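You operate a simulated robot arm through the tools that you are given. There is no shell and no other tool.

The job below is to be done with a simulated two-armed robot. You get a single attempt, and the scene is never put back.

Task
Brush the fluff off the green waistcoat with the red clothes brush.
Fine: the brush lives in the wide drawer; put it back and shut the drawer. What is to be rubbed or washed off counts as gone when no trace of it is left.

It is judged by the outcome, as a careful person would: the job done as asked, and still so three seconds after it is handed in. It fails if anything else is knocked over, pushed out of place, dropped, spilled or broken.

Robot
Two 7-joint arms with fingered hands on one trunk that stands fixed in place. Base frame: the origin is at the foot of the trunk, x ahead of it, y to its left, z up. Lengths are in m, angles in degrees, forces in N, time in s.
The left shoulder is at [0.043, 0.152, 1.174], the right one opposite. With the tool pointing down near the work surface each hand reaches from about 0.1 to 0.78 m from the base axis, measured 20 degrees to its own side. Payload 3.8 kg a hand.
Tool frame (each hand has its own): the origin (TCP) lies between the finger pads and is the grasp point; the fingertips stand 0.03 m ahead of it; z points along the fingers, y is the line along which they close. The gripper opens to 0.104 m. The gripper's body begins 0.035 m behind the TCP. The gripper is a hand of 5 fingers: y runs from the thumb to the fingers, the wrist lies at [-0.015, -0.104, -0.178] in the tool frame, and closing takes about 1.5 s.
Orientation is that of the tool frame in the base frame, as [roll, pitch, yaw] about the fixed x, y, z axes, in that order (R = Rz(yaw) Ry(pitch) Rx(roll)). With the fingers straight down and the wrist toward the robot, the tool's x, y and z point along [0, 1, 0], [1, 0, 0] and [0, 0, -1] of the base frame.

Tools
- The arms move only by the tool drive_tool. It takes "left_rows", "right_rows" or both (then of equal length, played together; a hand with none holds still); each is a list of rows, each a list of 6 numbers: the shift along the base's x, y, z in m, then the turn, a rotation vector about the base's x, y, z in degrees. In form: [[tx, ty, tz, rx, ry, rz], ...]. A call has 1 to 20 rows; each row shifts and turns the commanded pose from where the row before left it. "left_gripper" and "right_gripper" are, for a hand that has rows, the finger opening in m, from 0 to 0.104, set as the call begins (left out, the last holds). Each row takes 0.2 s and may step no farther than 0.05 m and 8.6 degrees from the row before; otherwise, or with a gripper value out of range, the whole call is refused. Where a pose cannot be reached the arm comes as near as it can. A force on the tool above 60 N (or 10 N above the force at the start of the call, whichever is more), or a blocked arm, ends the call early, and 0.2 s more pass. The fingers move at their own pace (about 0.072 m/s each) and stop on an object; they squeeze with about 23 N. The grip force told is the motor's: it shows also when the fingers shut on nothing. Time passes only in rows, and 0.2 s behind the last, so rows that do not move let the fingers close. It gives the time, the measured TCP pose, the force on the tool (base axes), the opening and the grip force at its end, in the units of the frame above (readings bear some noise), with the torque about the TCP (base axes, N m) and any sound that the robot's microphone picked up.
- Cameras (640 x 400 px; columns grow to the right, rows downward): "scene" is now at [0.1288, -0.0621, 1.3479]; the picture's right is [-0.58, -0.81, 0.07], its down [-0.39, 0.21, -0.90] and it looks along [0.71, -0.55, -0.44] (base axes); focal length 225 px, centre (320, 200). "left" rides on the left gripper at [-0.08, -0.078, -0.141] in its tool frame; the picture's right is [-0.78, -0.30, 0.56], its down [0.54, -0.78, 0.33] and it looks along [0.33, 0.56, 0.76] (tool axes); focal length 247 px, centre (320, 200). "right" rides on the right gripper at [0.08, -0.078, -0.141] in its tool frame; the picture's right is [-0.78, 0.30, -0.56], its down [-0.53, -0.78, 0.33] and it looks along [-0.33, 0.56, 0.76] (tool axes); focal length 247 px, centre (320, 200). There is no depth. A picture from a camera that has moved, and an enlarged one, comes with that camera's place and axes in the base frame and with its lens. The place of the scene camera against the robot may be out by one fixed shift of up to 0.012 m in any direction.
- snapshot(camera): a new picture of that camera. It takes no simulated time.
- slide_trunk(by): slides the trunk up (or, below 0, down) by that many m; the arms and the scene camera ride with it, the base frame stays. It gives what a move gives, with no picture.
- curl_fingers(index, middle, ring, little, thumb_bend, thumb_turn, hand): sets how far each is bent, from 0 (flat) to 1 (curled in); at 0.3 the hand is open as for a grip, at 0.7 the pads meet at the TCP. One left out holds its place. A second passes; each finger stops where it meets its share of the squeeze, and holds until it gets a number again. A gripper value or a shape takes the hand back. It gives what a move gives, with no picture; readings hold the bend of each and the force on index, middle, ring, little, thumb and palm. thumb_turn goes from beside the hand (0) to across from the fingers (1), as for a grip.
- preshape(shape, hand): the hand has 5 fingers and takes this shape, open, in about a second: jaw (thumb against the fingers, like two jaws); tri (thumb and two fingers); tip (a fingertip pinch); poke (one finger out to press); point (the index stretched); flat (the hand flat); cup (the hand cupped); fist (a fist). The gripper value then closes the fingers along that shape, each until it touches; the sizes above hold for jaw. It gives what a move gives, with no picture.
- pan_tilt(pan, tilt): turns the head with the scene camera to pan (to the left, within 80 degrees either way) and tilt (down, from -29 to 69), counted from straight ahead of the robot. It gives what a move gives.
- inspect(camera, box): a new picture of the part [left, top, right, bottom] of that camera's present view, enlarged. It takes no simulated time.
- sign_off(): hands the job in; it is judged then, once.

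Places have to be worked out from the pictures, the camera data and where the tool is seen. Open the grippers and draw the arms clear of the work before you hand the job in, unless the task says otherwise.

The tools are called as a command line: name --argument value ..., lists and objects as JSON in quotes. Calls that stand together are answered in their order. drive_tool: Moves the arms, as the interface text tells. Its arguments: {"type":"object","properties":{"left_rows":{"type":"array"},"left_gripper":{"type":"number"},"right_rows":{"type":"array"},"right_gripper":{"type":"number"}},"required":[]} The other tools are called the same way: slide_trunk (by) slides the trunk up or down; preshape (shape, hand) gives the hand a shape; curl_fingers (index, middle, ring, little, thumb_bend, thumb_turn, hand) moves the fingers one by one; pan_tilt (pan, tilt) turns the head that bears the scene camera; snapshot (camera) takes a picture; inspect (camera, box) takes an enlarged picture of a part of a camera's view; sign_off () hands the job in.

At the start:

```text
clock: 0.0
left_tool_pos: [0.4232, -0.076, 1.2054]
left_tool_rot: [-180.0, 0.0, 90.1]
left_contact_force: [0.0, -0.5, 0.6]
left_torque: [0.03, -0.01, -0.02]
left_gripper_width: 0.1035
left_grasp_force: 0.0
left_shape: jaw
left_bend: [0.3, 0.3, 0.3, 0.3, 0.3, 0.98]
left_finger forces: [0.1, 0.0, 0.1, 0.1, 0.1, 0.0]
right_tool_pos: [0.3947, -0.4476, 1.2292]
right_tool_rot: [-180.0, 0.1, 90.0]
right_contact_force: [0.1, 0.1, 0.7]
right_torque: [0.03, -0.01, -0.02]
right_gripper_width: 0.1034
right_grasp_force: 0.0
right_shape: jaw
right_bend: [0.3, 0.3, 0.3, 0.3, 0.3, 0.98]
right_finger forces: [0.0, 0.0, 0.0, 0.0, 0.1, 0.0]
trunk travel left (down, up): [-0.25, 0.206]
head pan, tilt: [-35.9, 21.0]
```

scene: 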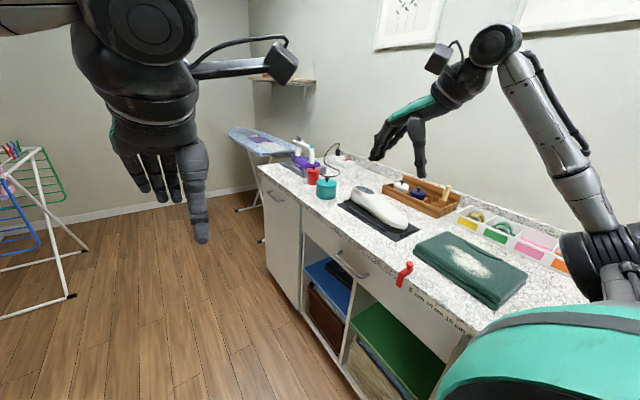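
right: 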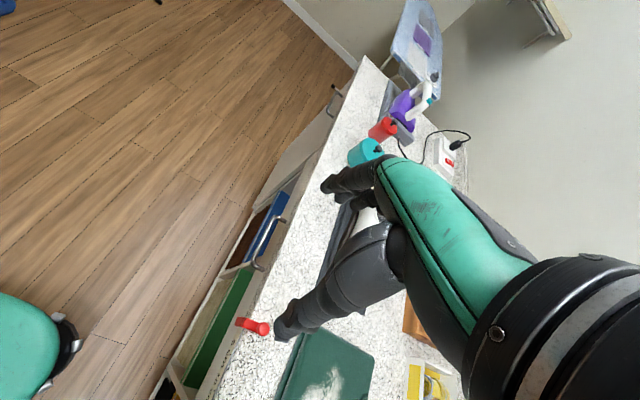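
left: 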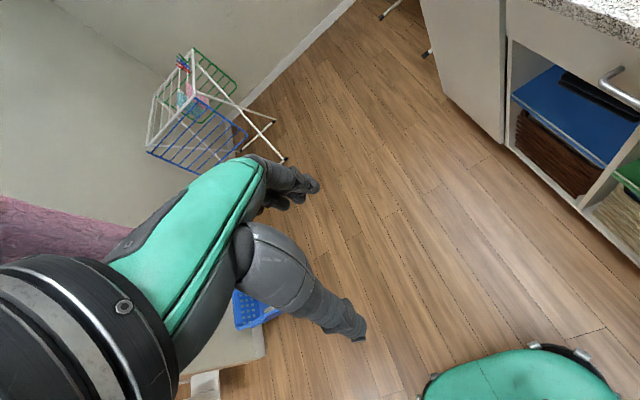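

The first pictures show a counter on the robot's right with a green folded waistcoat with white fluff, and a drawer under the counter's edge. I'll look closer at the scene before moving.

inspect --camera "scene" --box '[380, 180, 620, 330]'

inspect --camera "scene" --box '[240, 120, 440, 245]'

inspect --camera "scene" --box '[260, 220, 500, 400]'

inspect --camera "right" --box '[150, 200, 470, 400]'

```text
2.67 times, centred on (500, 255) of scene
camera zoom: at [0.1288, -0.0621, 1.3479], right [-0.58, -0.81, 0.07], down [-0.39, 0.21, -0.9], along [0.71, -0.55, -0.44], focal length 600 px, centre (-160, 53)
```

zoom: 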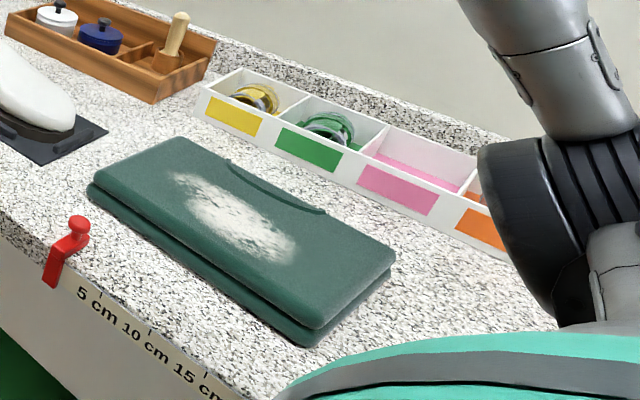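

```text
3.20 times, centred on (340, 182) of scene
camera zoom: at [0.1288, -0.0621, 1.3479], right [-0.58, -0.81, 0.07], down [-0.39, 0.21, -0.9], along [0.71, -0.55, -0.44], focal length 719 px, centre (256, 256)
```

zoom: 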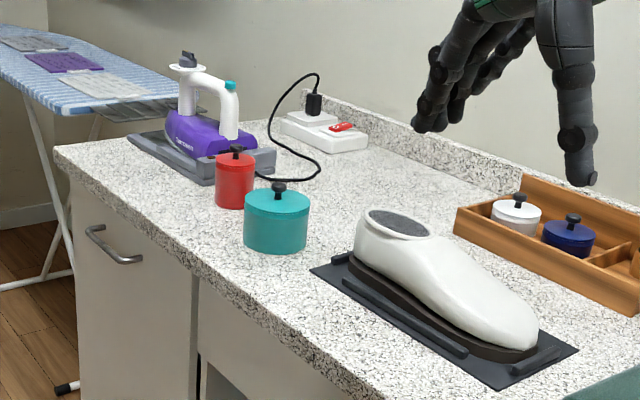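

```text
2.22 times, centred on (380, 310) of scene
camera zoom: at [0.1288, -0.0621, 1.3479], right [-0.58, -0.81, 0.07], down [-0.39, 0.21, -0.9], along [0.71, -0.55, -0.44], focal length 500 px, centre (187, -44)
```

zoom: 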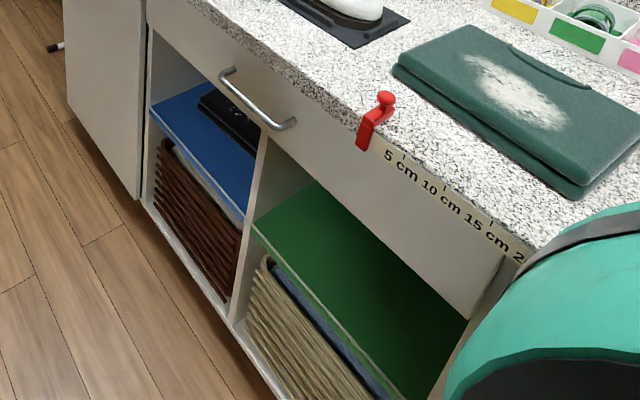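

```text
2.00 times, centred on (310, 300) of right
camera zoom: at [0.3152, -0.3681, 1.3727], right [0.3, -0.78, 0.56], down [-0.78, -0.53, -0.33], along [0.56, -0.33, -0.76], focal length 494 px, centre (340, 0)
```

zoom: 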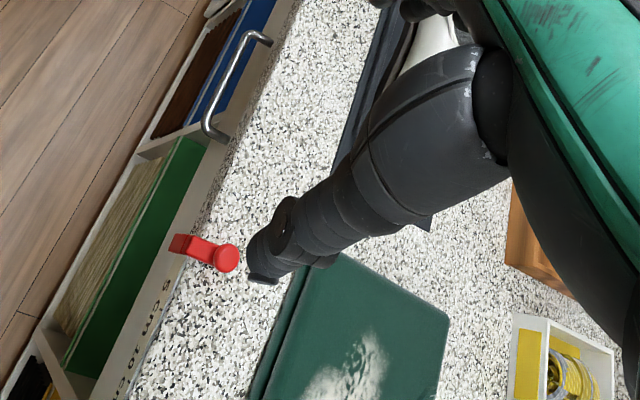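

The counter's front edge seems to lie at about y = -0.52 facing +y, top at about z = 0.92; the drawer handle around x = 0.53, z = 0.83. I'll turn the head toward the counter for a fuller view.

pan_tilt --pan -60 --tilt 40

snapshot --camera "scene"

```text
clock: 0.9
left_tool_pos: [0.4243, -0.0761, 1.205]
left_tool_rot: [179.9, 0.0, 90.1]
left_contact_force: [-0.3, 0.0, -0.2]
left_torque: [-0.02, 0.0, -0.01]
left_gripper_width: 0.1037
left_grasp_force: 0.0
left_shape: jaw
left_bend: [0.3, 0.3, 0.3, 0.3, 0.3, 0.98]
left_finger forces: [0.0, 0.0, 0.0, 0.0, 0.0, 0.1]
right_tool_pos: [0.3935, -0.4471, 1.23]
right_tool_rot: [-180.0, 0.1, 90.0]
right_contact_force: [-1.2, -0.3, -0.3]
right_torque: [0.01, 0.0, -0.01]
right_gripper_width: 0.1035
right_grasp_force: 0.1
right_shape: jaw
right_bend: [0.3, 0.3, 0.3, 0.3, 0.3, 0.98]
right_finger forces: [0.1, 0.1, 0.0, 0.1, 0.0, 0.0]
trunk travel left (down, up): [-0.25, 0.206]
head pan, tilt: [-60.0, 40.0]
```

```text
taken
camera scene: at [0.0929, -0.0812, 1.322], right [-0.86, -0.5, 0.1], down [-0.41, 0.56, -0.73], along [0.31, -0.66, -0.68], focal length 225 px, centre (320, 200)
```

scene: 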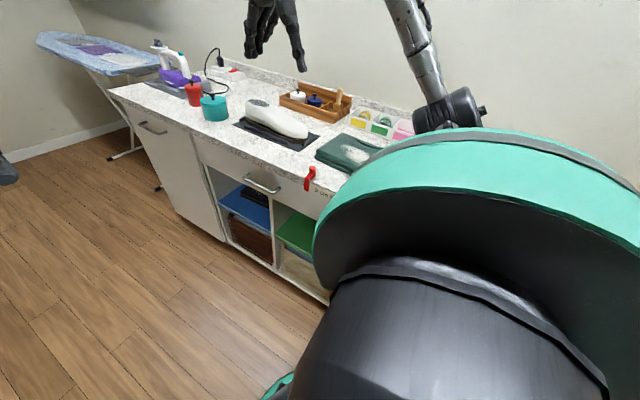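

The right upper arm blocks this angle. I'll turn the head back a bit so that the counter and drawer stay clear of it.

pan_tilt --pan -40 --tilt 38

snapshot --camera "scene"

inspect --camera "scene" --box '[200, 80, 520, 280]'

```text
clock: 1.7
left_tool_pos: [0.4236, -0.0781, 1.2051]
left_tool_rot: [179.9, 0.0, 90.0]
left_contact_force: [-0.2, 0.3, -0.3]
left_torque: [0.01, 0.0, 0.01]
left_gripper_width: 0.1038
left_grasp_force: 0.0
left_shape: jaw
left_bend: [0.3, 0.3, 0.3, 0.3, 0.3, 0.98]
left_finger forces: [0.1, 0.1, 0.0, 0.0, 0.0, 0.1]
right_tool_pos: [0.3933, -0.4479, 1.2288]
right_tool_rot: [180.0, 0.0, 89.9]
right_contact_force: [-0.2, -0.1, -0.1]
right_torque: [0.01, -0.03, 0.0]
right_gripper_width: 0.1036
right_grasp_force: 0.1
right_shape: jaw
right_bend: [0.3, 0.3, 0.3, 0.3, 0.3, 0.98]
right_finger forces: [0.1, 0.0, 0.1, 0.1, 0.1, 0.0]
trunk travel left (down, up): [-0.25, 0.206]
head pan, tilt: [-40.0, 38.0]
```

```text
taken
camera scene: at [0.1166, -0.0631, 1.3222], right [-0.64, -0.77, 0.07], down [-0.56, 0.4, -0.73], along [0.53, -0.51, -0.68], focal length 225 px, centre (320, 200)
```

scene: 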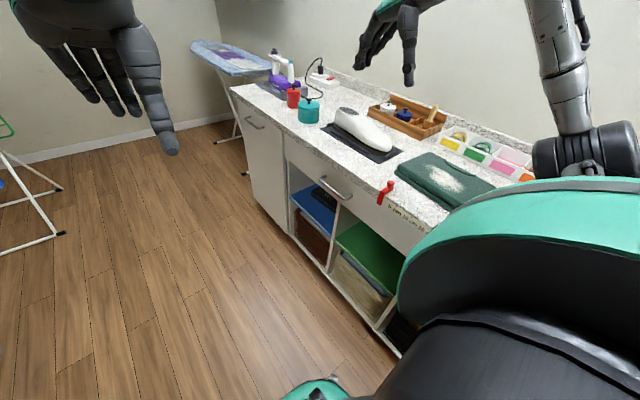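

```text
2.00 times, centred on (360, 180) of scene
camera zoom: at [0.1166, -0.0631, 1.3222], right [-0.64, -0.77, 0.07], down [-0.56, 0.4, -0.73], along [0.53, -0.51, -0.68], focal length 450 px, centre (240, 240)
```

zoom: 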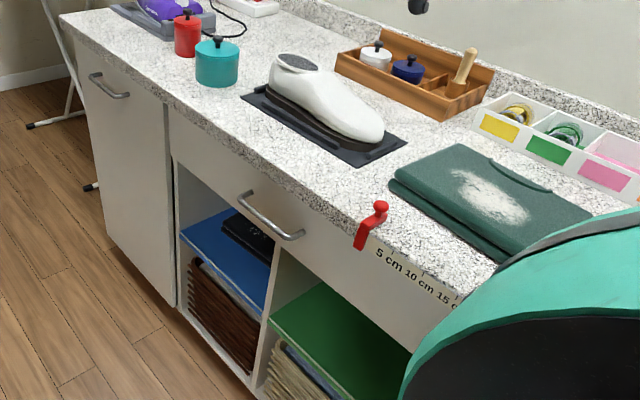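

The drawer appears to span about x = 0.18 to 0.88 with its handle near x = 0.53. I want to know what the red thing on the edge is, so I enlarge it and the handle.

inspect --camera "scene" --box '[350, 165, 430, 215]'

inspect --camera "scene" --box '[270, 120, 366, 200]'

inspect --camera "right" --box '[220, 290, 300, 340]'

```text
8.00 times, centred on (390, 190) of scene
camera zoom: at [0.1166, -0.0631, 1.3222], right [-0.64, -0.77, 0.07], down [-0.56, 0.4, -0.73], along [0.53, -0.51, -0.68], focal length 1798 px, centre (-240, 280)
```

zoom: 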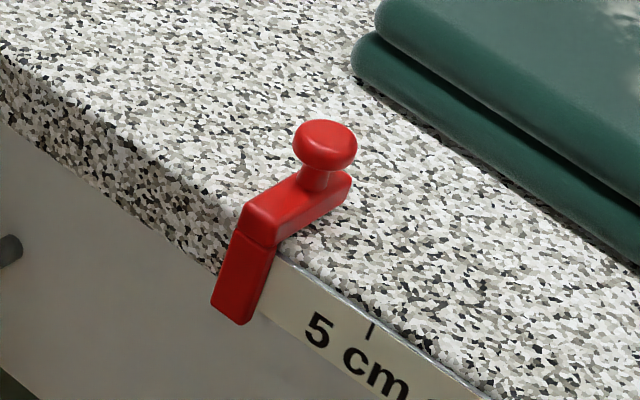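

```text
5.00 times, centred on (318, 160) of scene
camera zoom: at [0.1166, -0.0631, 1.3222], right [-0.64, -0.77, 0.07], down [-0.56, 0.4, -0.73], along [0.53, -0.51, -0.68], focal length 1124 px, centre (330, 400)
```

zoom: 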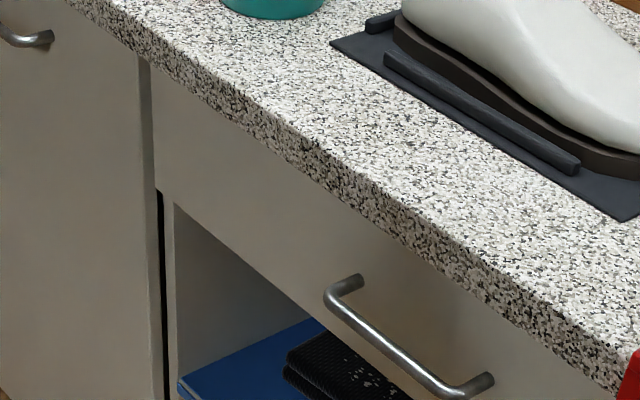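

```text
8.00 times, centred on (260, 315) of right
camera zoom: at [0.3153, -0.3681, 1.3727], right [0.3, -0.78, 0.56], down [-0.78, -0.53, -0.33], along [0.56, -0.33, -0.76], focal length 1976 px, centre (800, -720)
```

zoom: 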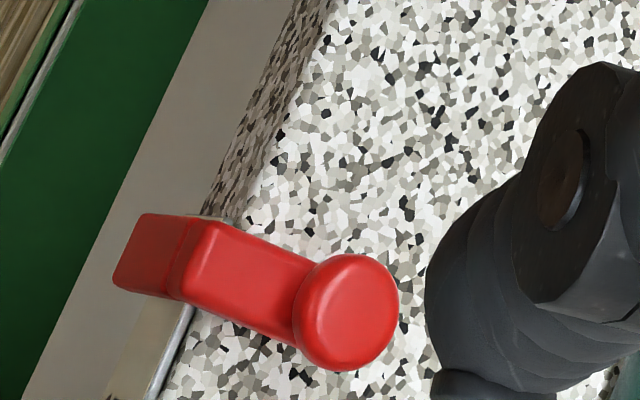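

The red piece is a rider on a scale rail, to be left alone. Before moving the left arm out of the way I look at what stands on the robot's left.

pan_tilt --pan 30 --tilt 35

snapshot --camera "scene"

```text
clock: 3.1
left_tool_pos: [0.424, -0.0766, 1.2049]
left_tool_rot: [179.9, 0.1, 90.1]
left_contact_force: [0.4, -0.2, -0.6]
left_torque: [-0.01, -0.01, -0.03]
left_gripper_width: 0.1036
left_grasp_force: 0.0
left_shape: jaw
left_bend: [0.3, 0.3, 0.3, 0.3, 0.3, 0.98]
left_finger forces: [0.0, 0.0, 0.1, 0.0, 0.1, 0.1]
right_tool_pos: [0.3926, -0.448, 1.2298]
right_tool_rot: [180.0, -0.1, 89.9]
right_contact_force: [-1.2, -1.1, 0.6]
right_torque: [-0.01, 0.01, -0.04]
right_gripper_width: 0.1035
right_grasp_force: 0.1
right_shape: jaw
right_bend: [0.3, 0.3, 0.3, 0.3, 0.3, 0.98]
right_finger forces: [0.0, 0.1, 0.1, 0.1, 0.1, 0.0]
trunk travel left (down, up): [-0.25, 0.206]
head pan, tilt: [30.0, 35.0]
```

```text
taken
camera scene: at [0.1273, 0.0364, 1.3256], right [0.5, -0.87, -0.06], down [-0.59, -0.29, -0.76], along [0.64, 0.41, -0.65], focal length 225 px, centre (320, 200)
```

scene: 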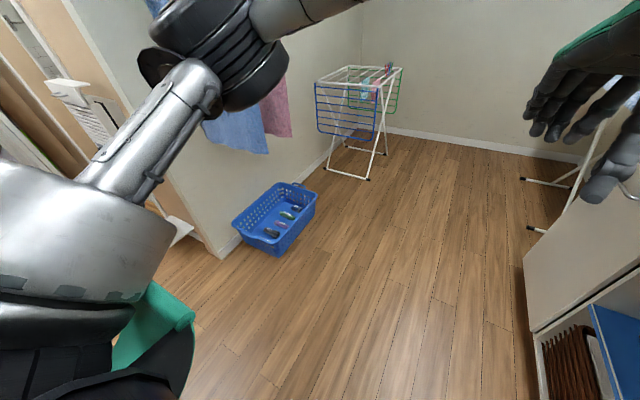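

The floor ahead and to the left is free. I move the left hand 0.24 m to the left, out of the way of the right arm, and turn the head back to the counter.

drive_tool --left_rows '[[0, 0.04, 0, 0, 0, 0], [0, 0.04, 0, 0, 0, 0], [0, 0.04, 0, 0, 0, 0], [0, 0.04, 0, 0, 0, 0], [0, 0.04, 0, 0, 0, 0], [0, 0.04, 0, 0, 0, 0]]'

pan_tilt --pan -38 --tilt 36

```text
clock: 4.5
left_tool_pos: [0.4226, 0.1649, 1.206]
left_tool_rot: [180.0, 0.0, 90.0]
left_contact_force: [-0.6, 0.1, -0.7]
left_torque: [-0.03, -0.04, 0.0]
left_gripper_width: 0.1038
left_grasp_force: 0.0
left_shape: jaw
left_bend: [0.3, 0.3, 0.3, 0.3, 0.3, 0.98]
left_finger forces: [0.0, 0.1, 0.0, 0.1, 0.0, 0.0]
right_tool_pos: [0.3934, -0.4479, 1.2296]
right_tool_rot: [180.0, 0.1, 89.9]
right_contact_force: [0.7, -0.7, 0.6]
right_torque: [-0.01, 0.02, -0.02]
right_gripper_width: 0.1035
right_grasp_force: 0.1
right_shape: jaw
right_bend: [0.3, 0.3, 0.3, 0.3, 0.3, 0.98]
right_finger forces: [0.1, 0.0, 0.1, 0.1, 0.1, 0.1]
trunk travel left (down, up): [-0.25, 0.206]
head pan, tilt: [30.0, 35.0]
```

```text
clock: 5.9
left_tool_pos: [0.4248, 0.1635, 1.2064]
left_tool_rot: [180.0, -0.1, 90.1]
left_contact_force: [0.3, 1.1, 0.3]
left_torque: [0.03, 0.01, -0.02]
left_gripper_width: 0.1038
left_grasp_force: 0.0
left_shape: jaw
left_bend: [0.3, 0.3, 0.3, 0.3, 0.3, 0.98]
left_finger forces: [0.0, 0.0, 0.0, 0.0, 0.0, 0.1]
right_tool_pos: [0.3933, -0.4475, 1.2296]
right_tool_rot: [180.0, 0.0, 90.0]
right_contact_force: [0.6, 0.3, 0.0]
right_torque: [-0.05, -0.02, 0.04]
right_gripper_width: 0.1036
right_grasp_force: 0.0
right_shape: jaw
right_bend: [0.3, 0.3, 0.3, 0.3, 0.3, 0.98]
right_finger forces: [0.1, 0.0, 0.0, 0.0, 0.0, 0.0]
trunk travel left (down, up): [-0.25, 0.206]
head pan, tilt: [-38.0, 36.0]
```

Left arm is clear. Now I turn the right hand's yaw by -90 degrees (thumb to +y) while drawing it to a free spot in front of the counter, above the handle.

drive_tool --right_rows '[[0.01, 0.015, -0.005, 0, 0, -8.2], [0.01, 0.015, -0.005, 0, 0, -8.2], [0.01, 0.015, -0.005, 0, 0, -8.2], [0.01, 0.015, -0.005, 0, 0, -8.2], [0.01, 0.015, -0.005, 0, 0, -8.2], [0.01, 0.015, -0.005, 0, 0, -8.2], [0.01, 0.015, -0.005, 0, 0, -8.2], [0.01, 0.015, -0.005, 0, 0, -8.2], [0.01, 0.015, -0.005, 0, 0, -8.2], [0.01, 0.015, -0.005, 0, 0, -8.2], [0.01, 0.015, -0.005, 0, 0, -8.0]]'

snapshot --camera "scene"

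snapshot --camera "right"

```text
clock: 8.3
left_tool_pos: [0.4252, 0.1642, 1.2056]
left_tool_rot: [-179.9, 0.0, 90.1]
left_contact_force: [-0.3, -0.4, -0.4]
left_torque: [-0.02, 0.01, 0.05]
left_gripper_width: 0.1039
left_grasp_force: 0.0
left_shape: jaw
left_bend: [0.3, 0.3, 0.3, 0.3, 0.3, 0.98]
left_finger forces: [0.0, 0.1, 0.1, 0.0, 0.0, 0.0]
right_tool_pos: [0.5046, -0.2821, 1.175]
right_tool_rot: [180.0, 0.2, -0.1]
right_contact_force: [0.0, 0.1, 0.2]
right_torque: [-0.01, -0.02, 0.01]
right_gripper_width: 0.1039
right_grasp_force: 0.0
right_shape: jaw
right_bend: [0.3, 0.3, 0.3, 0.3, 0.3, 0.98]
right_finger forces: [0.1, 0.1, 0.0, 0.0, 0.1, 0.0]
trunk travel left (down, up): [-0.25, 0.206]
head pan, tilt: [-38.0, 36.0]
```

```text
taken
camera scene: at [0.1216, -0.0612, 1.3247], right [-0.61, -0.79, 0.07], down [-0.55, 0.36, -0.75], along [0.57, -0.5, -0.66], focal length 225 px, centre (320, 200)
```

scene: 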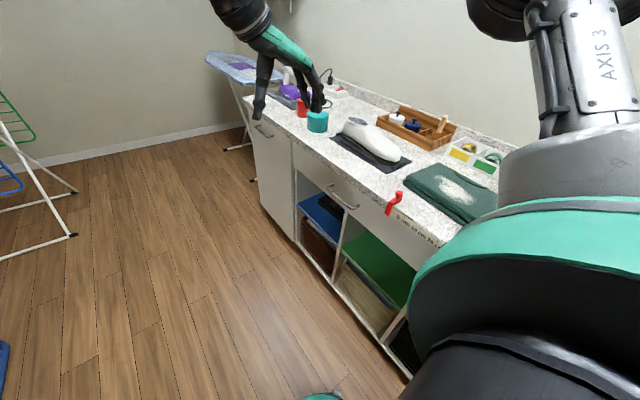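

```text
taken
camera right: at [0.585, -0.2048, 1.3168], right [-0.78, -0.29, 0.56], down [-0.53, 0.78, -0.33], along [-0.34, -0.55, -0.76], focal length 247 px, centre (320, 200)
```

right: 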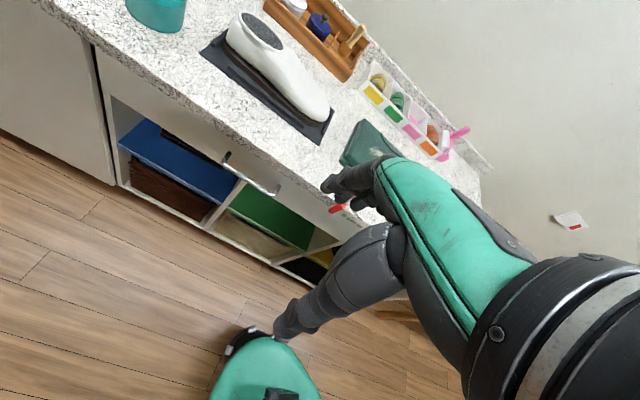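

The pose was reached. I enlarge the handle in the right camera to place it well by triangulation.

inspect --camera "right" --box '[200, 130, 296, 190]'

inspect --camera "scene" --box '[310, 165, 390, 225]'

```text
6.67 times, centred on (248, 160) of right
camera zoom: at [0.585, -0.2048, 1.3168], right [-0.78, -0.29, 0.56], down [-0.53, 0.78, -0.33], along [-0.34, -0.55, -0.76], focal length 1646 px, centre (800, 467)
```

zoom: 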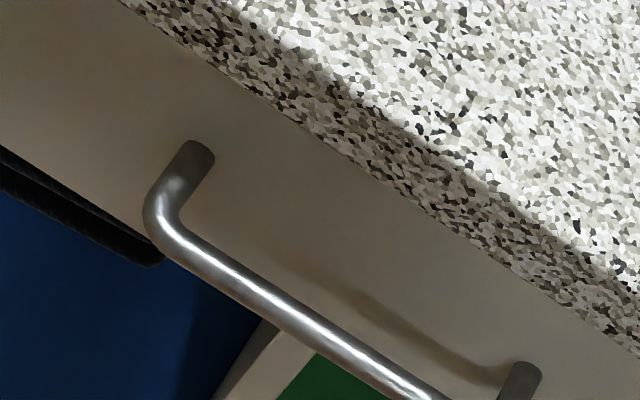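

```text
6.67 times, centred on (350, 195) of scene
camera zoom: at [0.1216, -0.0612, 1.3247], right [-0.61, -0.79, 0.07], down [-0.55, 0.36, -0.75], along [0.57, -0.5, -0.66], focal length 1499 px, centre (120, 233)
```

zoom: 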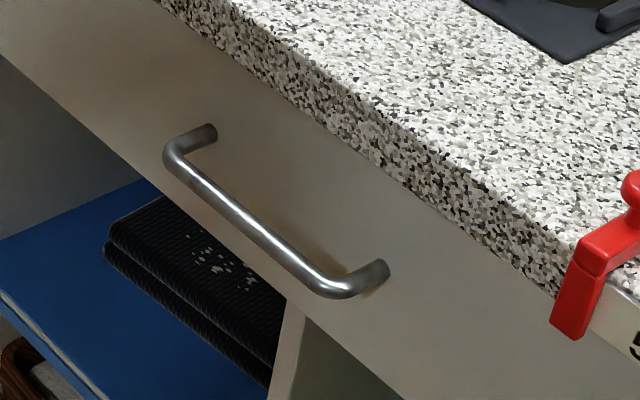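

The handle's bar is at roughly x = 0.46-0.61, y = -0.52, z = 0.80, drawer face at y = -0.545, counter top near z = 0.905. I tilt the fingers toward the drawer (-60 degrees about x) and come down in the free space in front.

drive_tool --right_rows '[[0.004, 0.0, -0.028, -8.5, 0, 0], [0.004, 0.0, -0.028, -8.5, 0, 0], [0.004, 0.0, -0.028, -8.5, 0, 0], [0.004, 0.0, -0.028, -8.5, 0, 0], [0.004, 0.0, -0.028, -8.5, 0, 0], [0.004, 0.0, -0.028, -8.5, 0, 0], [0.004, 0.0, -0.028, -8.5, 0, 0]]' --right_gripper 0.07

snapshot --camera "scene"

snapshot --camera "right"

```text
clock: 9.9
left_tool_pos: [0.4247, 0.1637, 1.2059]
left_tool_rot: [-180.0, 0.0, 90.1]
left_contact_force: [0.4, -0.3, -0.7]
left_torque: [0.0, 0.05, -0.02]
left_gripper_width: 0.1039
left_grasp_force: 0.0
left_shape: jaw
left_bend: [0.3, 0.3, 0.3, 0.3, 0.3, 0.98]
left_finger forces: [0.0, 0.0, 0.1, 0.0, 0.0, 0.0]
right_tool_pos: [0.4999, -0.4823, 0.9702]
right_tool_rot: [120.7, 0.0, 0.3]
right_contact_force: [0.2, 0.6, -0.8]
right_torque: [0.02, 0.0, -0.03]
right_gripper_width: 0.0703
right_grasp_force: 0.0
right_shape: jaw
right_bend: [0.28, 0.38, 0.35, 0.35, 0.6, 0.99]
right_finger forces: [0.1, 0.1, 0.1, 0.1, 0.0, 0.0]
right hand out of reach, approached as far as the arm can: row 2, 3, 4, 5, 6, 7
trunk travel left (down, up): [-0.25, 0.206]
head pan, tilt: [-38.0, 36.0]
```

```text
taken
camera scene: at [0.1208, -0.0624, 1.3248], right [-0.61, -0.79, 0.07], down [-0.55, 0.36, -0.75], along [0.57, -0.5, -0.66], focal length 225 px, centre (320, 200)
```

scene: 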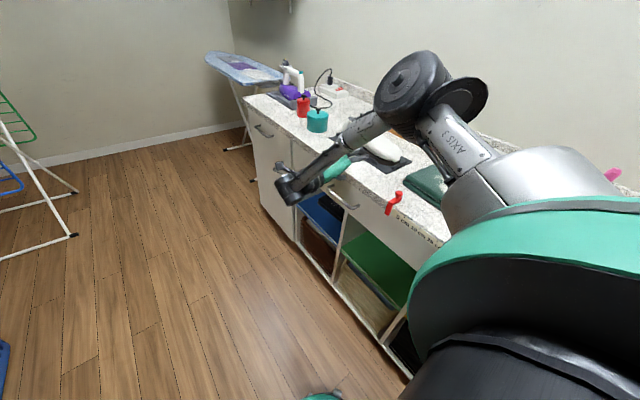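

```text
taken
camera right: at [0.5792, -0.32, 0.9779], right [-0.78, 0.32, 0.54], down [-0.54, 0.11, -0.84], along [-0.33, -0.94, 0.09], focal length 247 px, centre (320, 200)
```

right: 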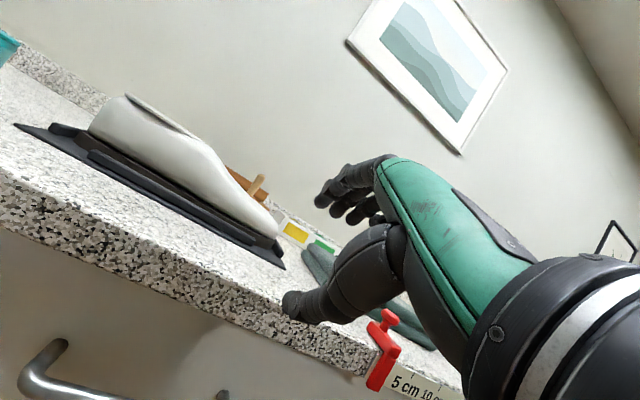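

The arm could not reach that tilted pose further out and stopped at y = -0.48, z = 0.97, above the counter edge and touching nothing. I enlarge the handle and the edge in the right camera to refine the geometry before going on.

inspect --camera "right" --box '[0, 280, 240, 400]'

inspect --camera "right" --box '[240, 220, 480, 400]'

```text
2.67 times, centred on (120, 340) of right
camera zoom: at [0.5792, -0.32, 0.9779], right [-0.78, 0.32, 0.54], down [-0.54, 0.11, -0.84], along [-0.33, -0.94, 0.09], focal length 659 px, centre (853, -173)
```

zoom: 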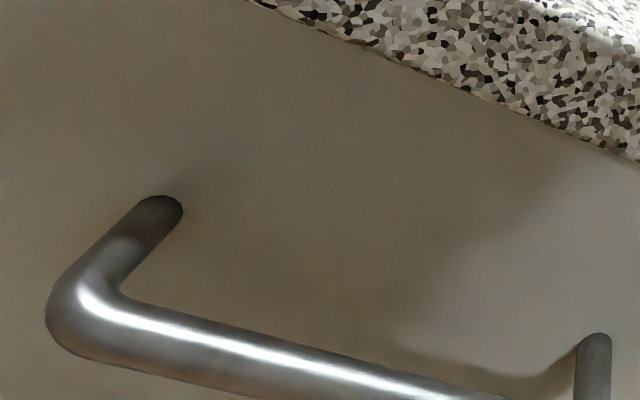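

```text
2.22 times, centred on (360, 310) of right
camera zoom: at [0.5792, -0.32, 0.9779], right [-0.78, 0.32, 0.54], down [-0.54, 0.11, -0.84], along [-0.33, -0.94, 0.09], focal length 549 px, centre (231, -44)
```

zoom: 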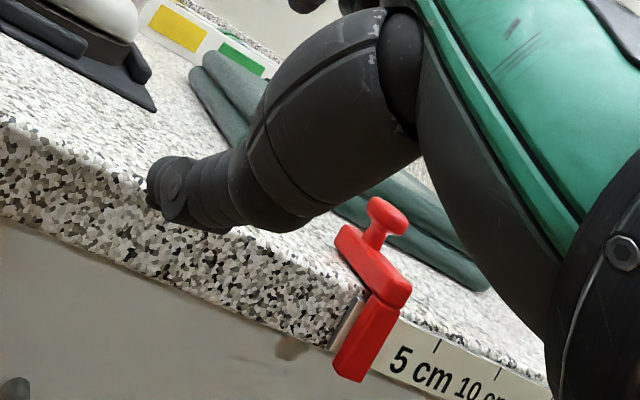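

Two right-camera views agree: bar at y = -0.524, z = 0.787 (far corner x = 0.61), drawer face y = -0.548, counter edge y = -0.53 between z = 0.867 and 0.90. I make a small test move to see how the commanded pose relates to the measured one after the reach limit.

drive_tool --right_rows '[[0, -0.02, 0, 0, 0, 0]]'

```text
clock: 10.3
left_tool_pos: [0.4239, 0.1616, 1.2053]
left_tool_rot: [180.0, 0.1, 90.1]
left_contact_force: [0.5, -0.3, -0.2]
left_torque: [0.06, 0.01, 0.0]
left_gripper_width: 0.1037
left_grasp_force: 0.0
left_shape: jaw
left_bend: [0.3, 0.3, 0.3, 0.3, 0.3, 0.98]
left_finger forces: [0.0, 0.1, 0.0, 0.1, 0.0, 0.1]
right_tool_pos: [0.5003, -0.5013, 0.9708]
right_tool_rot: [120.5, 0.0, -0.1]
right_contact_force: [0.3, -0.5, 0.9]
right_torque: [0.01, -0.01, 0.02]
right_gripper_width: 0.0703
right_grasp_force: 0.1
right_shape: jaw
right_bend: [0.28, 0.38, 0.35, 0.35, 0.6, 0.99]
right_finger forces: [0.0, 0.0, 0.1, 0.1, 0.0, 0.0]
trunk travel left (down, up): [-0.25, 0.206]
head pan, tilt: [-38.0, 36.0]
```

The commanded pose is clipped to the reached one, so I can probe safely. I go to a 45-degree tilt and step back in +y to find the reach limits.

drive_tool --right_rows '[[0, 0.01, 0, 7.5, 0, 0], [0, 0.01, 0, 7.5, 0, 0], [0, 0.03, 0, 0, 0, 0], [0, 0.03, 0, 0, 0, 0], [0, 0.03, 0, 0, 0, 0], [0, 0.03, 0, 0, 0, 0]]'

```text
clock: 11.7
left_tool_pos: [0.4248, 0.1632, 1.2047]
left_tool_rot: [-180.0, 0.1, 90.2]
left_contact_force: [-0.1, 0.1, 0.3]
left_torque: [0.02, 0.0, 0.0]
left_gripper_width: 0.1036
left_grasp_force: 0.1
left_shape: jaw
left_bend: [0.3, 0.3, 0.3, 0.3, 0.3, 0.98]
left_finger forces: [0.1, 0.1, 0.1, 0.0, 0.0, 0.1]
right_tool_pos: [0.4992, -0.4066, 0.9708]
right_tool_rot: [135.7, 0.0, 0.0]
right_contact_force: [0.2, 0.2, -0.5]
right_torque: [0.0, 0.03, -0.01]
right_gripper_width: 0.0703
right_grasp_force: 0.1
right_shape: jaw
right_bend: [0.28, 0.38, 0.35, 0.35, 0.6, 0.99]
right_finger forces: [0.0, 0.2, 0.0, 0.1, 0.0, 0.0]
right hand out of reach, approached as far as the arm can: row 5, 6
trunk travel left (down, up): [-0.25, 0.206]
head pan, tilt: [-38.0, 36.0]
```

At 45 degrees the limit is y = -0.407 at this height. I lower the hand in the free space to z = 0.80 and probe +y again.

drive_tool --right_rows '[[0.005, 0, -0.034, 0, 0, 0], [0.005, 0, -0.034, 0, 0, 0], [0.005, 0, -0.034, 0, 0, 0], [0.005, 0, -0.034, 0, 0, 0], [0.005, 0, -0.034, 0, 0, 0], [0, 0.03, 0, 0, 0, 0], [0, 0.03, 0, 0, 0, 0], [0, 0.03, 0, 0, 0, 0], [0, 0.03, 0, 0, 0, 0]]'

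snapshot --camera "right"

snapshot --camera "scene"

```text
clock: 13.7
left_tool_pos: [0.4251, 0.1629, 1.2063]
left_tool_rot: [-179.9, 0.0, 90.0]
left_contact_force: [0.2, 0.7, -0.5]
left_torque: [-0.01, 0.02, -0.01]
left_gripper_width: 0.104
left_grasp_force: 0.2
left_shape: jaw
left_bend: [0.3, 0.3, 0.3, 0.3, 0.3, 0.98]
left_finger forces: [0.1, 0.0, 0.0, 0.1, 0.0, 0.0]
right_tool_pos: [0.4453, -0.4013, 0.9206]
right_tool_rot: [135.8, 0.0, 0.2]
right_contact_force: [-0.2, -0.8, 0.9]
right_torque: [0.02, 0.03, -0.01]
right_gripper_width: 0.0703
right_grasp_force: 0.1
right_shape: jaw
right_bend: [0.28, 0.38, 0.35, 0.35, 0.6, 0.99]
right_finger forces: [0.1, 0.0, 0.1, 0.0, 0.1, 0.0]
right hand out of reach, approached as far as the arm can: row 1, 2, 3, 4, 5, 6, 7, 8, 9
trunk travel left (down, up): [-0.25, 0.206]
head pan, tilt: [-38.0, 36.0]
```

```text
taken
camera right: at [0.5251, -0.2469, 0.9696], right [-0.78, 0.18, 0.61], down [-0.54, 0.32, -0.78], along [-0.33, -0.93, -0.16], focal length 247 px, centre (320, 200)
```

right: 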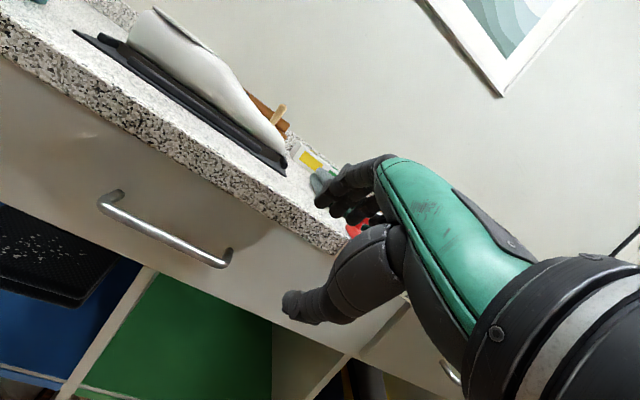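

```text
taken
camera scene: at [0.1199, -0.0613, 1.3249], right [-0.61, -0.79, 0.07], down [-0.55, 0.36, -0.75], along [0.57, -0.5, -0.66], focal length 225 px, centre (320, 200)
```

scene: 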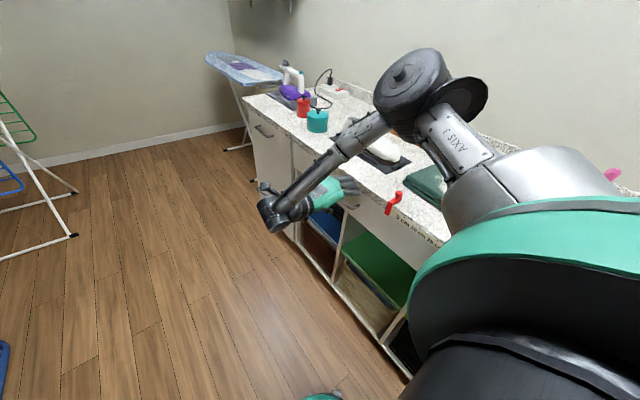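

Lower is out of reach in this posture: the wrist is bent too far back with the elbow out. I'll return to fingers-down higher up and turn the hand the other way round (thumb toward the counter), which should let the forearm come from above.

drive_tool --right_rows '[[0, 0.01, 0.035, 7.6, 0, 0], [0, 0.01, 0.035, 7.6, 0, 0], [0, 0.01, 0.035, 7.6, 0, 0], [0, 0.01, 0.035, 7.6, 0, 0], [0, 0.01, 0.035, 7.6, 0, 0], [0, 0.01, 0.035, 6.3, 0, 0], [0, 0, 0, 0, 0, 8.5], [0, 0, 0, 0, 0, 8.5], [0, 0, 0, 0, 0, 8.5], [0, 0, 0, 0, 0, 8.5], [0, 0, 0, 0, 0, 8.5], [0, 0, 0, 0, 0, 8.5], [0, 0, 0, 0, 0, 8.5], [0, 0, 0, 0, 0, 8.5], [0, 0, 0, 0, 0, 8.5], [0, 0, 0, 0, 0, 8.5], [0, 0, 0, 0, 0, 5]]'

```text
clock: 17.3
left_tool_pos: [0.4234, 0.1623, 1.2064]
left_tool_rot: [180.0, 0.0, 90.1]
left_contact_force: [-1.0, -1.0, -0.6]
left_torque: [0.0, 0.04, -0.01]
left_gripper_width: 0.1037
left_grasp_force: 0.0
left_shape: jaw
left_bend: [0.3, 0.3, 0.3, 0.3, 0.3, 0.98]
left_finger forces: [0.0, 0.0, 0.0, 0.1, 0.0, 0.0]
right_tool_pos: [0.4464, -0.3408, 1.1314]
right_tool_rot: [179.8, 0.0, 90.1]
right_contact_force: [-0.4, 0.0, 0.3]
right_torque: [0.0, 0.01, -0.01]
right_gripper_width: 0.0703
right_grasp_force: 0.1
right_shape: jaw
right_bend: [0.28, 0.38, 0.35, 0.35, 0.6, 0.99]
right_finger forces: [0.1, 0.1, 0.0, 0.0, 0.0, 0.0]
trunk travel left (down, up): [-0.25, 0.206]
head pan, tilt: [-38.0, 36.0]
```

Back at yaw 90 with no trouble. I go on turning toward yaw 180 at the same place.

drive_tool --right_rows '[[0, 0, 0, 0, 0, 8.5], [0, 0, 0, 0, 0, 8.5], [0, 0, 0, 0, 0, 8.5], [0, 0, 0, 0, 0, 8.5], [0, 0, 0, 0, 0, 8.5], [0, 0, 0, 0, 0, 8.5], [0, 0, 0, 0, 0, 8.5], [0, 0, 0, 0, 0, 8.5], [0, 0, 0, 0, 0, 8.5], [0, 0, 0, 0, 0, 8.5], [0, 0, 0, 0, 0, 5]]'

snapshot --camera "scene"

```text
clock: 19.7
left_tool_pos: [0.4248, 0.1638, 1.2054]
left_tool_rot: [-179.9, 0.0, 90.2]
left_contact_force: [-0.7, 0.2, 0.7]
left_torque: [-0.01, -0.03, 0.01]
left_gripper_width: 0.1035
left_grasp_force: 0.1
left_shape: jaw
left_bend: [0.3, 0.3, 0.3, 0.3, 0.3, 0.98]
left_finger forces: [0.1, 0.0, 0.0, 0.1, 0.0, 0.1]
right_tool_pos: [0.4466, -0.3406, 1.131]
right_tool_rot: [179.7, 0.1, -180.0]
right_contact_force: [-0.1, 0.4, 0.4]
right_torque: [-0.02, -0.02, 0.03]
right_gripper_width: 0.0704
right_grasp_force: 0.0
right_shape: jaw
right_bend: [0.28, 0.38, 0.35, 0.35, 0.6, 0.99]
right_finger forces: [0.1, 0.0, 0.1, 0.0, 0.1, 0.0]
trunk travel left (down, up): [-0.25, 0.206]
head pan, tilt: [-38.0, 36.0]
```

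```text
taken
camera scene: at [0.1201, -0.0612, 1.3249], right [-0.61, -0.79, 0.07], down [-0.55, 0.36, -0.75], along [0.57, -0.5, -0.66], focal length 225 px, centre (320, 200)
```

scene: 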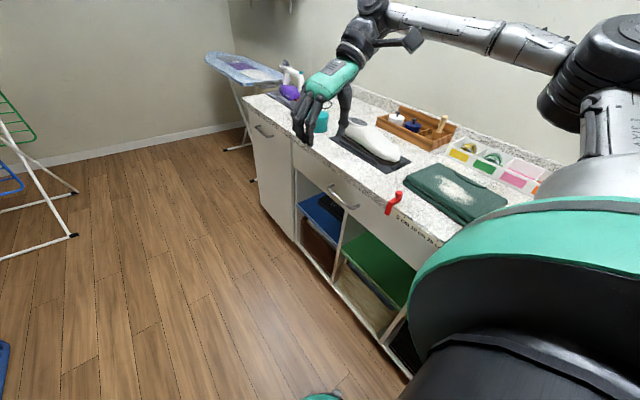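

Yaw 180 is reached with the forearm coming from above. Now I tilt the fingers toward the drawer by 60 degrees while lowering in the free space in front.

drive_tool --right_rows '[[0.005, 0, -0.03, -8.5, 0, 0], [0.005, 0, -0.03, -8.5, 0, 0], [0.005, 0, -0.03, -8.5, 0, 0], [0.005, 0, -0.03, -8.5, 0, 0], [0.005, 0, -0.03, -8.5, 0, 0], [0.005, 0, -0.03, -8.5, 0, 0], [0.005, 0, -0.03, -8.5, 0, 0]]'

snapshot --camera "scene"

snapshot --camera "right"

```text
clock: 21.3
left_tool_pos: [0.4249, 0.1648, 1.2051]
left_tool_rot: [-179.8, 0.1, 90.0]
left_contact_force: [0.0, -0.3, 0.2]
left_torque: [-0.03, 0.03, 0.02]
left_gripper_width: 0.1036
left_grasp_force: 0.1
left_shape: jaw
left_bend: [0.3, 0.3, 0.3, 0.3, 0.3, 0.98]
left_finger forces: [0.0, 0.0, 0.1, 0.0, 0.0, 0.0]
right_tool_pos: [0.4828, -0.3398, 0.9194]
right_tool_rot: [-120.5, 0.0, 179.9]
right_contact_force: [0.3, 0.7, -0.7]
right_torque: [-0.01, 0.04, 0.03]
right_gripper_width: 0.0701
right_grasp_force: 0.1
right_shape: jaw
right_bend: [0.28, 0.38, 0.35, 0.35, 0.6, 0.99]
right_finger forces: [0.0, 0.1, 0.0, 0.0, 0.0, 0.0]
trunk travel left (down, up): [-0.25, 0.206]
head pan, tilt: [-38.0, 36.0]
```

```text
taken
camera scene: at [0.1212, -0.0605, 1.3248], right [-0.61, -0.79, 0.07], down [-0.55, 0.36, -0.75], along [0.57, -0.5, -0.66], focal length 225 px, centre (320, 200)
```

scene: 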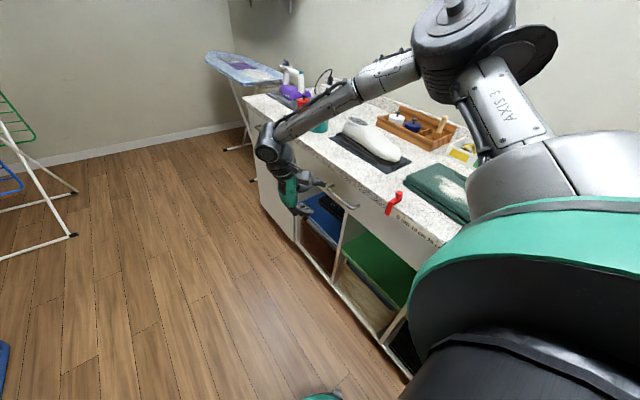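

```text
taken
camera right: at [0.4018, -0.2582, 1.0606], right [0.78, 0.63, 0.03], down [0.53, -0.68, 0.5], along [0.33, -0.37, -0.87], focal length 247 px, centre (320, 200)
```

right: 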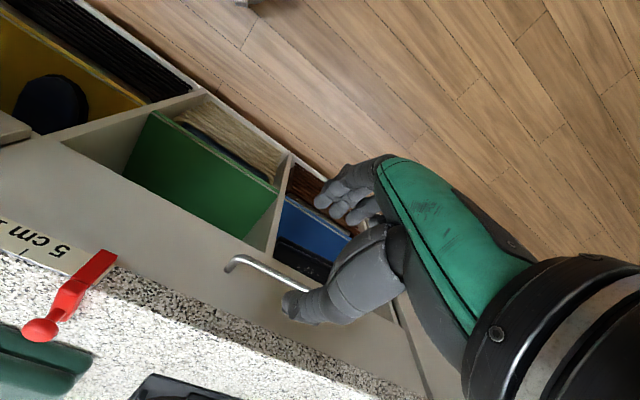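

This posture works well: hand at [0.483, -0.340, 0.919], thumb on top. I enlarge the handle from here for a third fix.

inspect --camera "right" --box '[200, 220, 360, 340]'

```text
3.33 times, centred on (280, 280) of right
camera zoom: at [0.4018, -0.2582, 1.0606], right [0.78, 0.63, 0.03], down [0.53, -0.68, 0.5], along [0.33, -0.37, -0.87], focal length 823 px, centre (453, -67)
```

zoom: 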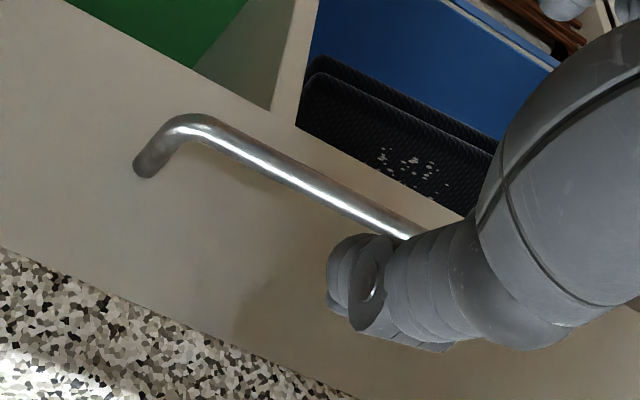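

Bar refined to y = -0.525, z = 0.784, from x = 0.476 to 0.611. I move to a standoff in front of it at [0.54, -0.42, 0.79] with a 75-degree tilt and a 0.05 m opening.

drive_tool --right_rows '[[0.015, -0.01, -0.03, -7.5, 0, 0], [0.015, -0.02, -0.03, -7.0, 0, 0], [0.015, -0.025, -0.035, 0, 0, 0], [0.012, -0.025, -0.035, 0, 0, 0]]' --right_gripper 0.05

snapshot --camera "right"

inspect --camera "scene" --box '[240, 120, 400, 220]'

```text
clock: 22.3
left_tool_pos: [0.425, 0.163, 1.2057]
left_tool_rot: [-179.9, 0.1, 90.1]
left_contact_force: [-0.4, 0.7, 0.4]
left_torque: [0.02, 0.02, 0.01]
left_gripper_width: 0.1039
left_grasp_force: 0.2
left_shape: jaw
left_bend: [0.3, 0.3, 0.3, 0.3, 0.3, 0.98]
left_finger forces: [0.0, 0.1, 0.0, 0.0, 0.0, 0.0]
right_tool_pos: [0.4933, -0.4409, 0.8358]
right_tool_rot: [-106.3, 0.0, 179.9]
right_contact_force: [0.9, 0.6, -0.5]
right_torque: [0.02, -0.01, 0.03]
right_gripper_width: 0.0509
right_grasp_force: 0.0
right_shape: jaw
right_bend: [0.74, 0.45, 0.42, 0.41, 0.7, 1.0]
right_finger forces: [0.0, 0.0, 0.1, 0.1, 0.0, 0.0]
right hand out of reach, approached as far as the arm can: row 2, 3, 4
trunk travel left (down, up): [-0.25, 0.206]
head pan, tilt: [-38.0, 36.0]
```

```text
taken
camera right: at [0.4131, -0.3276, 0.9502], right [0.78, 0.62, -0.13], down [0.54, -0.54, 0.65], along [0.33, -0.57, -0.75], focal length 247 px, centre (320, 200)
```

right: 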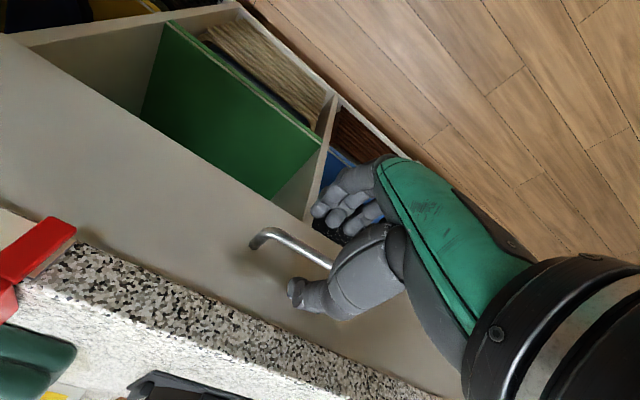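

```text
4.00 times, centred on (320, 170) of scene
camera zoom: at [0.1204, -0.0618, 1.3248], right [-0.61, -0.79, 0.07], down [-0.55, 0.36, -0.75], along [0.57, -0.5, -0.66], focal length 899 px, centre (320, 320)
```

zoom: 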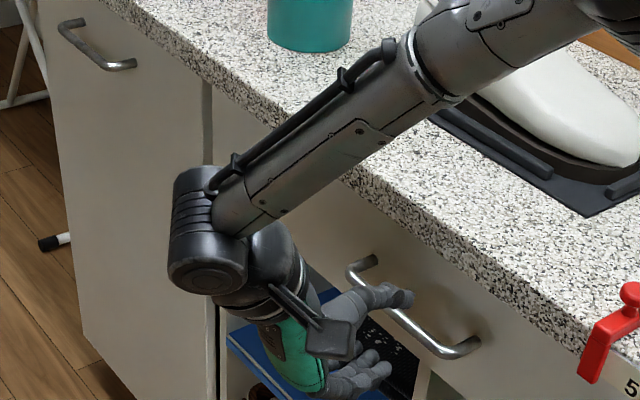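

At 75 degrees the arm falls short (z = 0.836, x = 0.493). I go back to a 60-degree tilt, lower the trunk by 0.10 m after stepping back from the drawer, and see how the reach improves.

drive_tool --right_rows '[[0, 0.02, 0.02, 7.2, 0, 0], [0, 0.02, 0.02, 7.3, 0, 0], [0.02, 0, 0, 0, 0, 0], [0.02, 0, 0, 0, 0, 0]]'

pan_tilt --pan -55 --tilt 20

snapshot --camera "scene"

```text
clock: 23.3
left_tool_pos: [0.425, 0.1636, 1.2052]
left_tool_rot: [-179.9, 0.0, 90.1]
left_contact_force: [0.9, -0.1, 0.4]
left_torque: [-0.01, 0.03, 0.01]
left_gripper_width: 0.1036
left_grasp_force: 0.0
left_shape: jaw
left_bend: [0.3, 0.3, 0.3, 0.3, 0.3, 0.98]
left_finger forces: [0.1, 0.0, 0.1, 0.0, 0.0, 0.0]
right_tool_pos: [0.5341, -0.4006, 0.875]
right_tool_rot: [-120.7, 0.0, 179.9]
right_contact_force: [0.2, -1.1, 0.1]
right_torque: [0.02, 0.03, -0.01]
right_gripper_width: 0.0506
right_grasp_force: 0.0
right_shape: jaw
right_bend: [0.74, 0.45, 0.42, 0.41, 0.7, 1.0]
right_finger forces: [0.0, 0.1, 0.0, 0.0, 0.1, 0.0]
trunk travel left (down, up): [-0.25, 0.206]
head pan, tilt: [-38.0, 36.0]
```

```text
clock: 24.1
left_tool_pos: [0.4242, 0.1633, 1.2053]
left_tool_rot: [-180.0, -0.1, 90.2]
left_contact_force: [0.1, 0.1, -0.5]
left_torque: [0.0, 0.0, 0.01]
left_gripper_width: 0.1038
left_grasp_force: 0.1
left_shape: jaw
left_bend: [0.3, 0.3, 0.3, 0.3, 0.3, 0.98]
left_finger forces: [0.0, 0.0, 0.0, 0.0, 0.1, 0.1]
right_tool_pos: [0.5328, -0.4006, 0.8755]
right_tool_rot: [-120.8, 0.0, -179.9]
right_contact_force: [0.3, 0.0, 0.6]
right_torque: [0.02, 0.01, -0.03]
right_gripper_width: 0.0503
right_grasp_force: 0.2
right_shape: jaw
right_bend: [0.74, 0.45, 0.42, 0.41, 0.7, 1.0]
right_finger forces: [0.0, 0.0, 0.1, 0.0, 0.0, 0.0]
trunk travel left (down, up): [-0.25, 0.206]
head pan, tilt: [-55.0, 20.0]
```

```text
taken
camera scene: at [0.1072, -0.0837, 1.3518], right [-0.81, -0.57, 0.09], down [-0.3, 0.28, -0.91], along [0.5, -0.77, -0.4], focal length 225 px, centre (320, 200)
```

scene: 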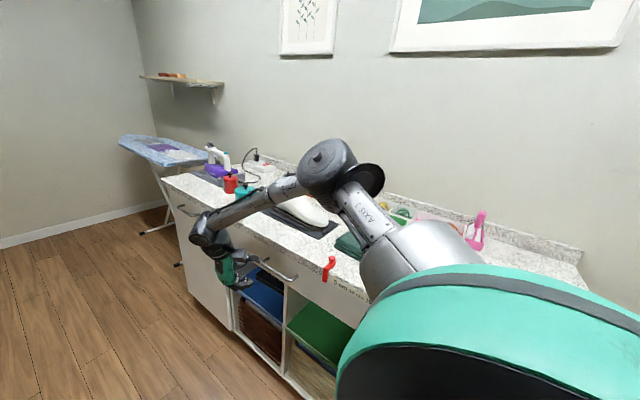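

At 60 degrees the arm reached [0.534, -0.40, 0.875] exactly. I continue down toward z = 0.80 with y = -0.43.

drive_tool --right_rows '[[0.002, -0.01, -0.025, 0, 0, 0], [0.002, -0.01, -0.025, 0, 0, 0], [0.002, -0.01, -0.025, 0, 0, 0]]'

snapshot --camera "right"

```text
clock: 24.9
left_tool_pos: [0.4246, 0.1626, 1.2046]
left_tool_rot: [-180.0, 0.0, 90.1]
left_contact_force: [0.2, 0.7, 0.0]
left_torque: [0.01, 0.01, -0.02]
left_gripper_width: 0.1037
left_grasp_force: 0.1
left_shape: jaw
left_bend: [0.3, 0.3, 0.3, 0.3, 0.3, 0.98]
left_finger forces: [0.0, 0.1, 0.0, 0.0, 0.0, 0.0]
right_tool_pos: [0.5172, -0.4336, 0.8198]
right_tool_rot: [-120.8, 0.1, 179.9]
right_contact_force: [-0.1, 0.1, 0.1]
right_torque: [0.0, 0.02, -0.02]
right_gripper_width: 0.0505
right_grasp_force: 0.1
right_shape: jaw
right_bend: [0.74, 0.45, 0.42, 0.41, 0.7, 1.0]
right_finger forces: [0.0, 0.0, 0.0, 0.0, 0.0, 0.0]
right hand out of reach, approached as far as the arm can: row 2, 3
trunk travel left (down, up): [-0.25, 0.206]
head pan, tilt: [-55.0, 20.0]
```

```text
taken
camera right: at [0.4364, -0.353, 0.9602], right [0.78, 0.63, 0.03], down [0.53, -0.68, 0.5], along [0.34, -0.37, -0.87], focal length 247 px, centre (320, 200)
```

right: 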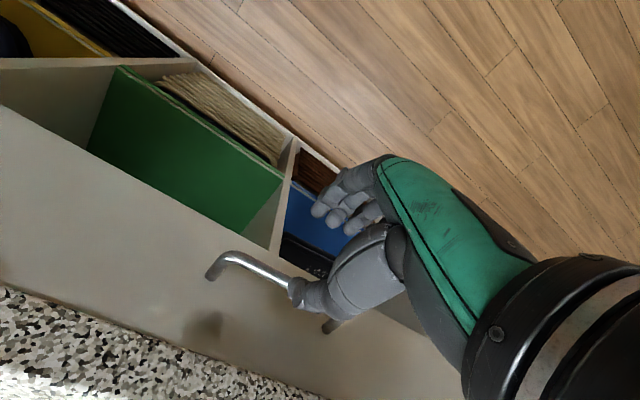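

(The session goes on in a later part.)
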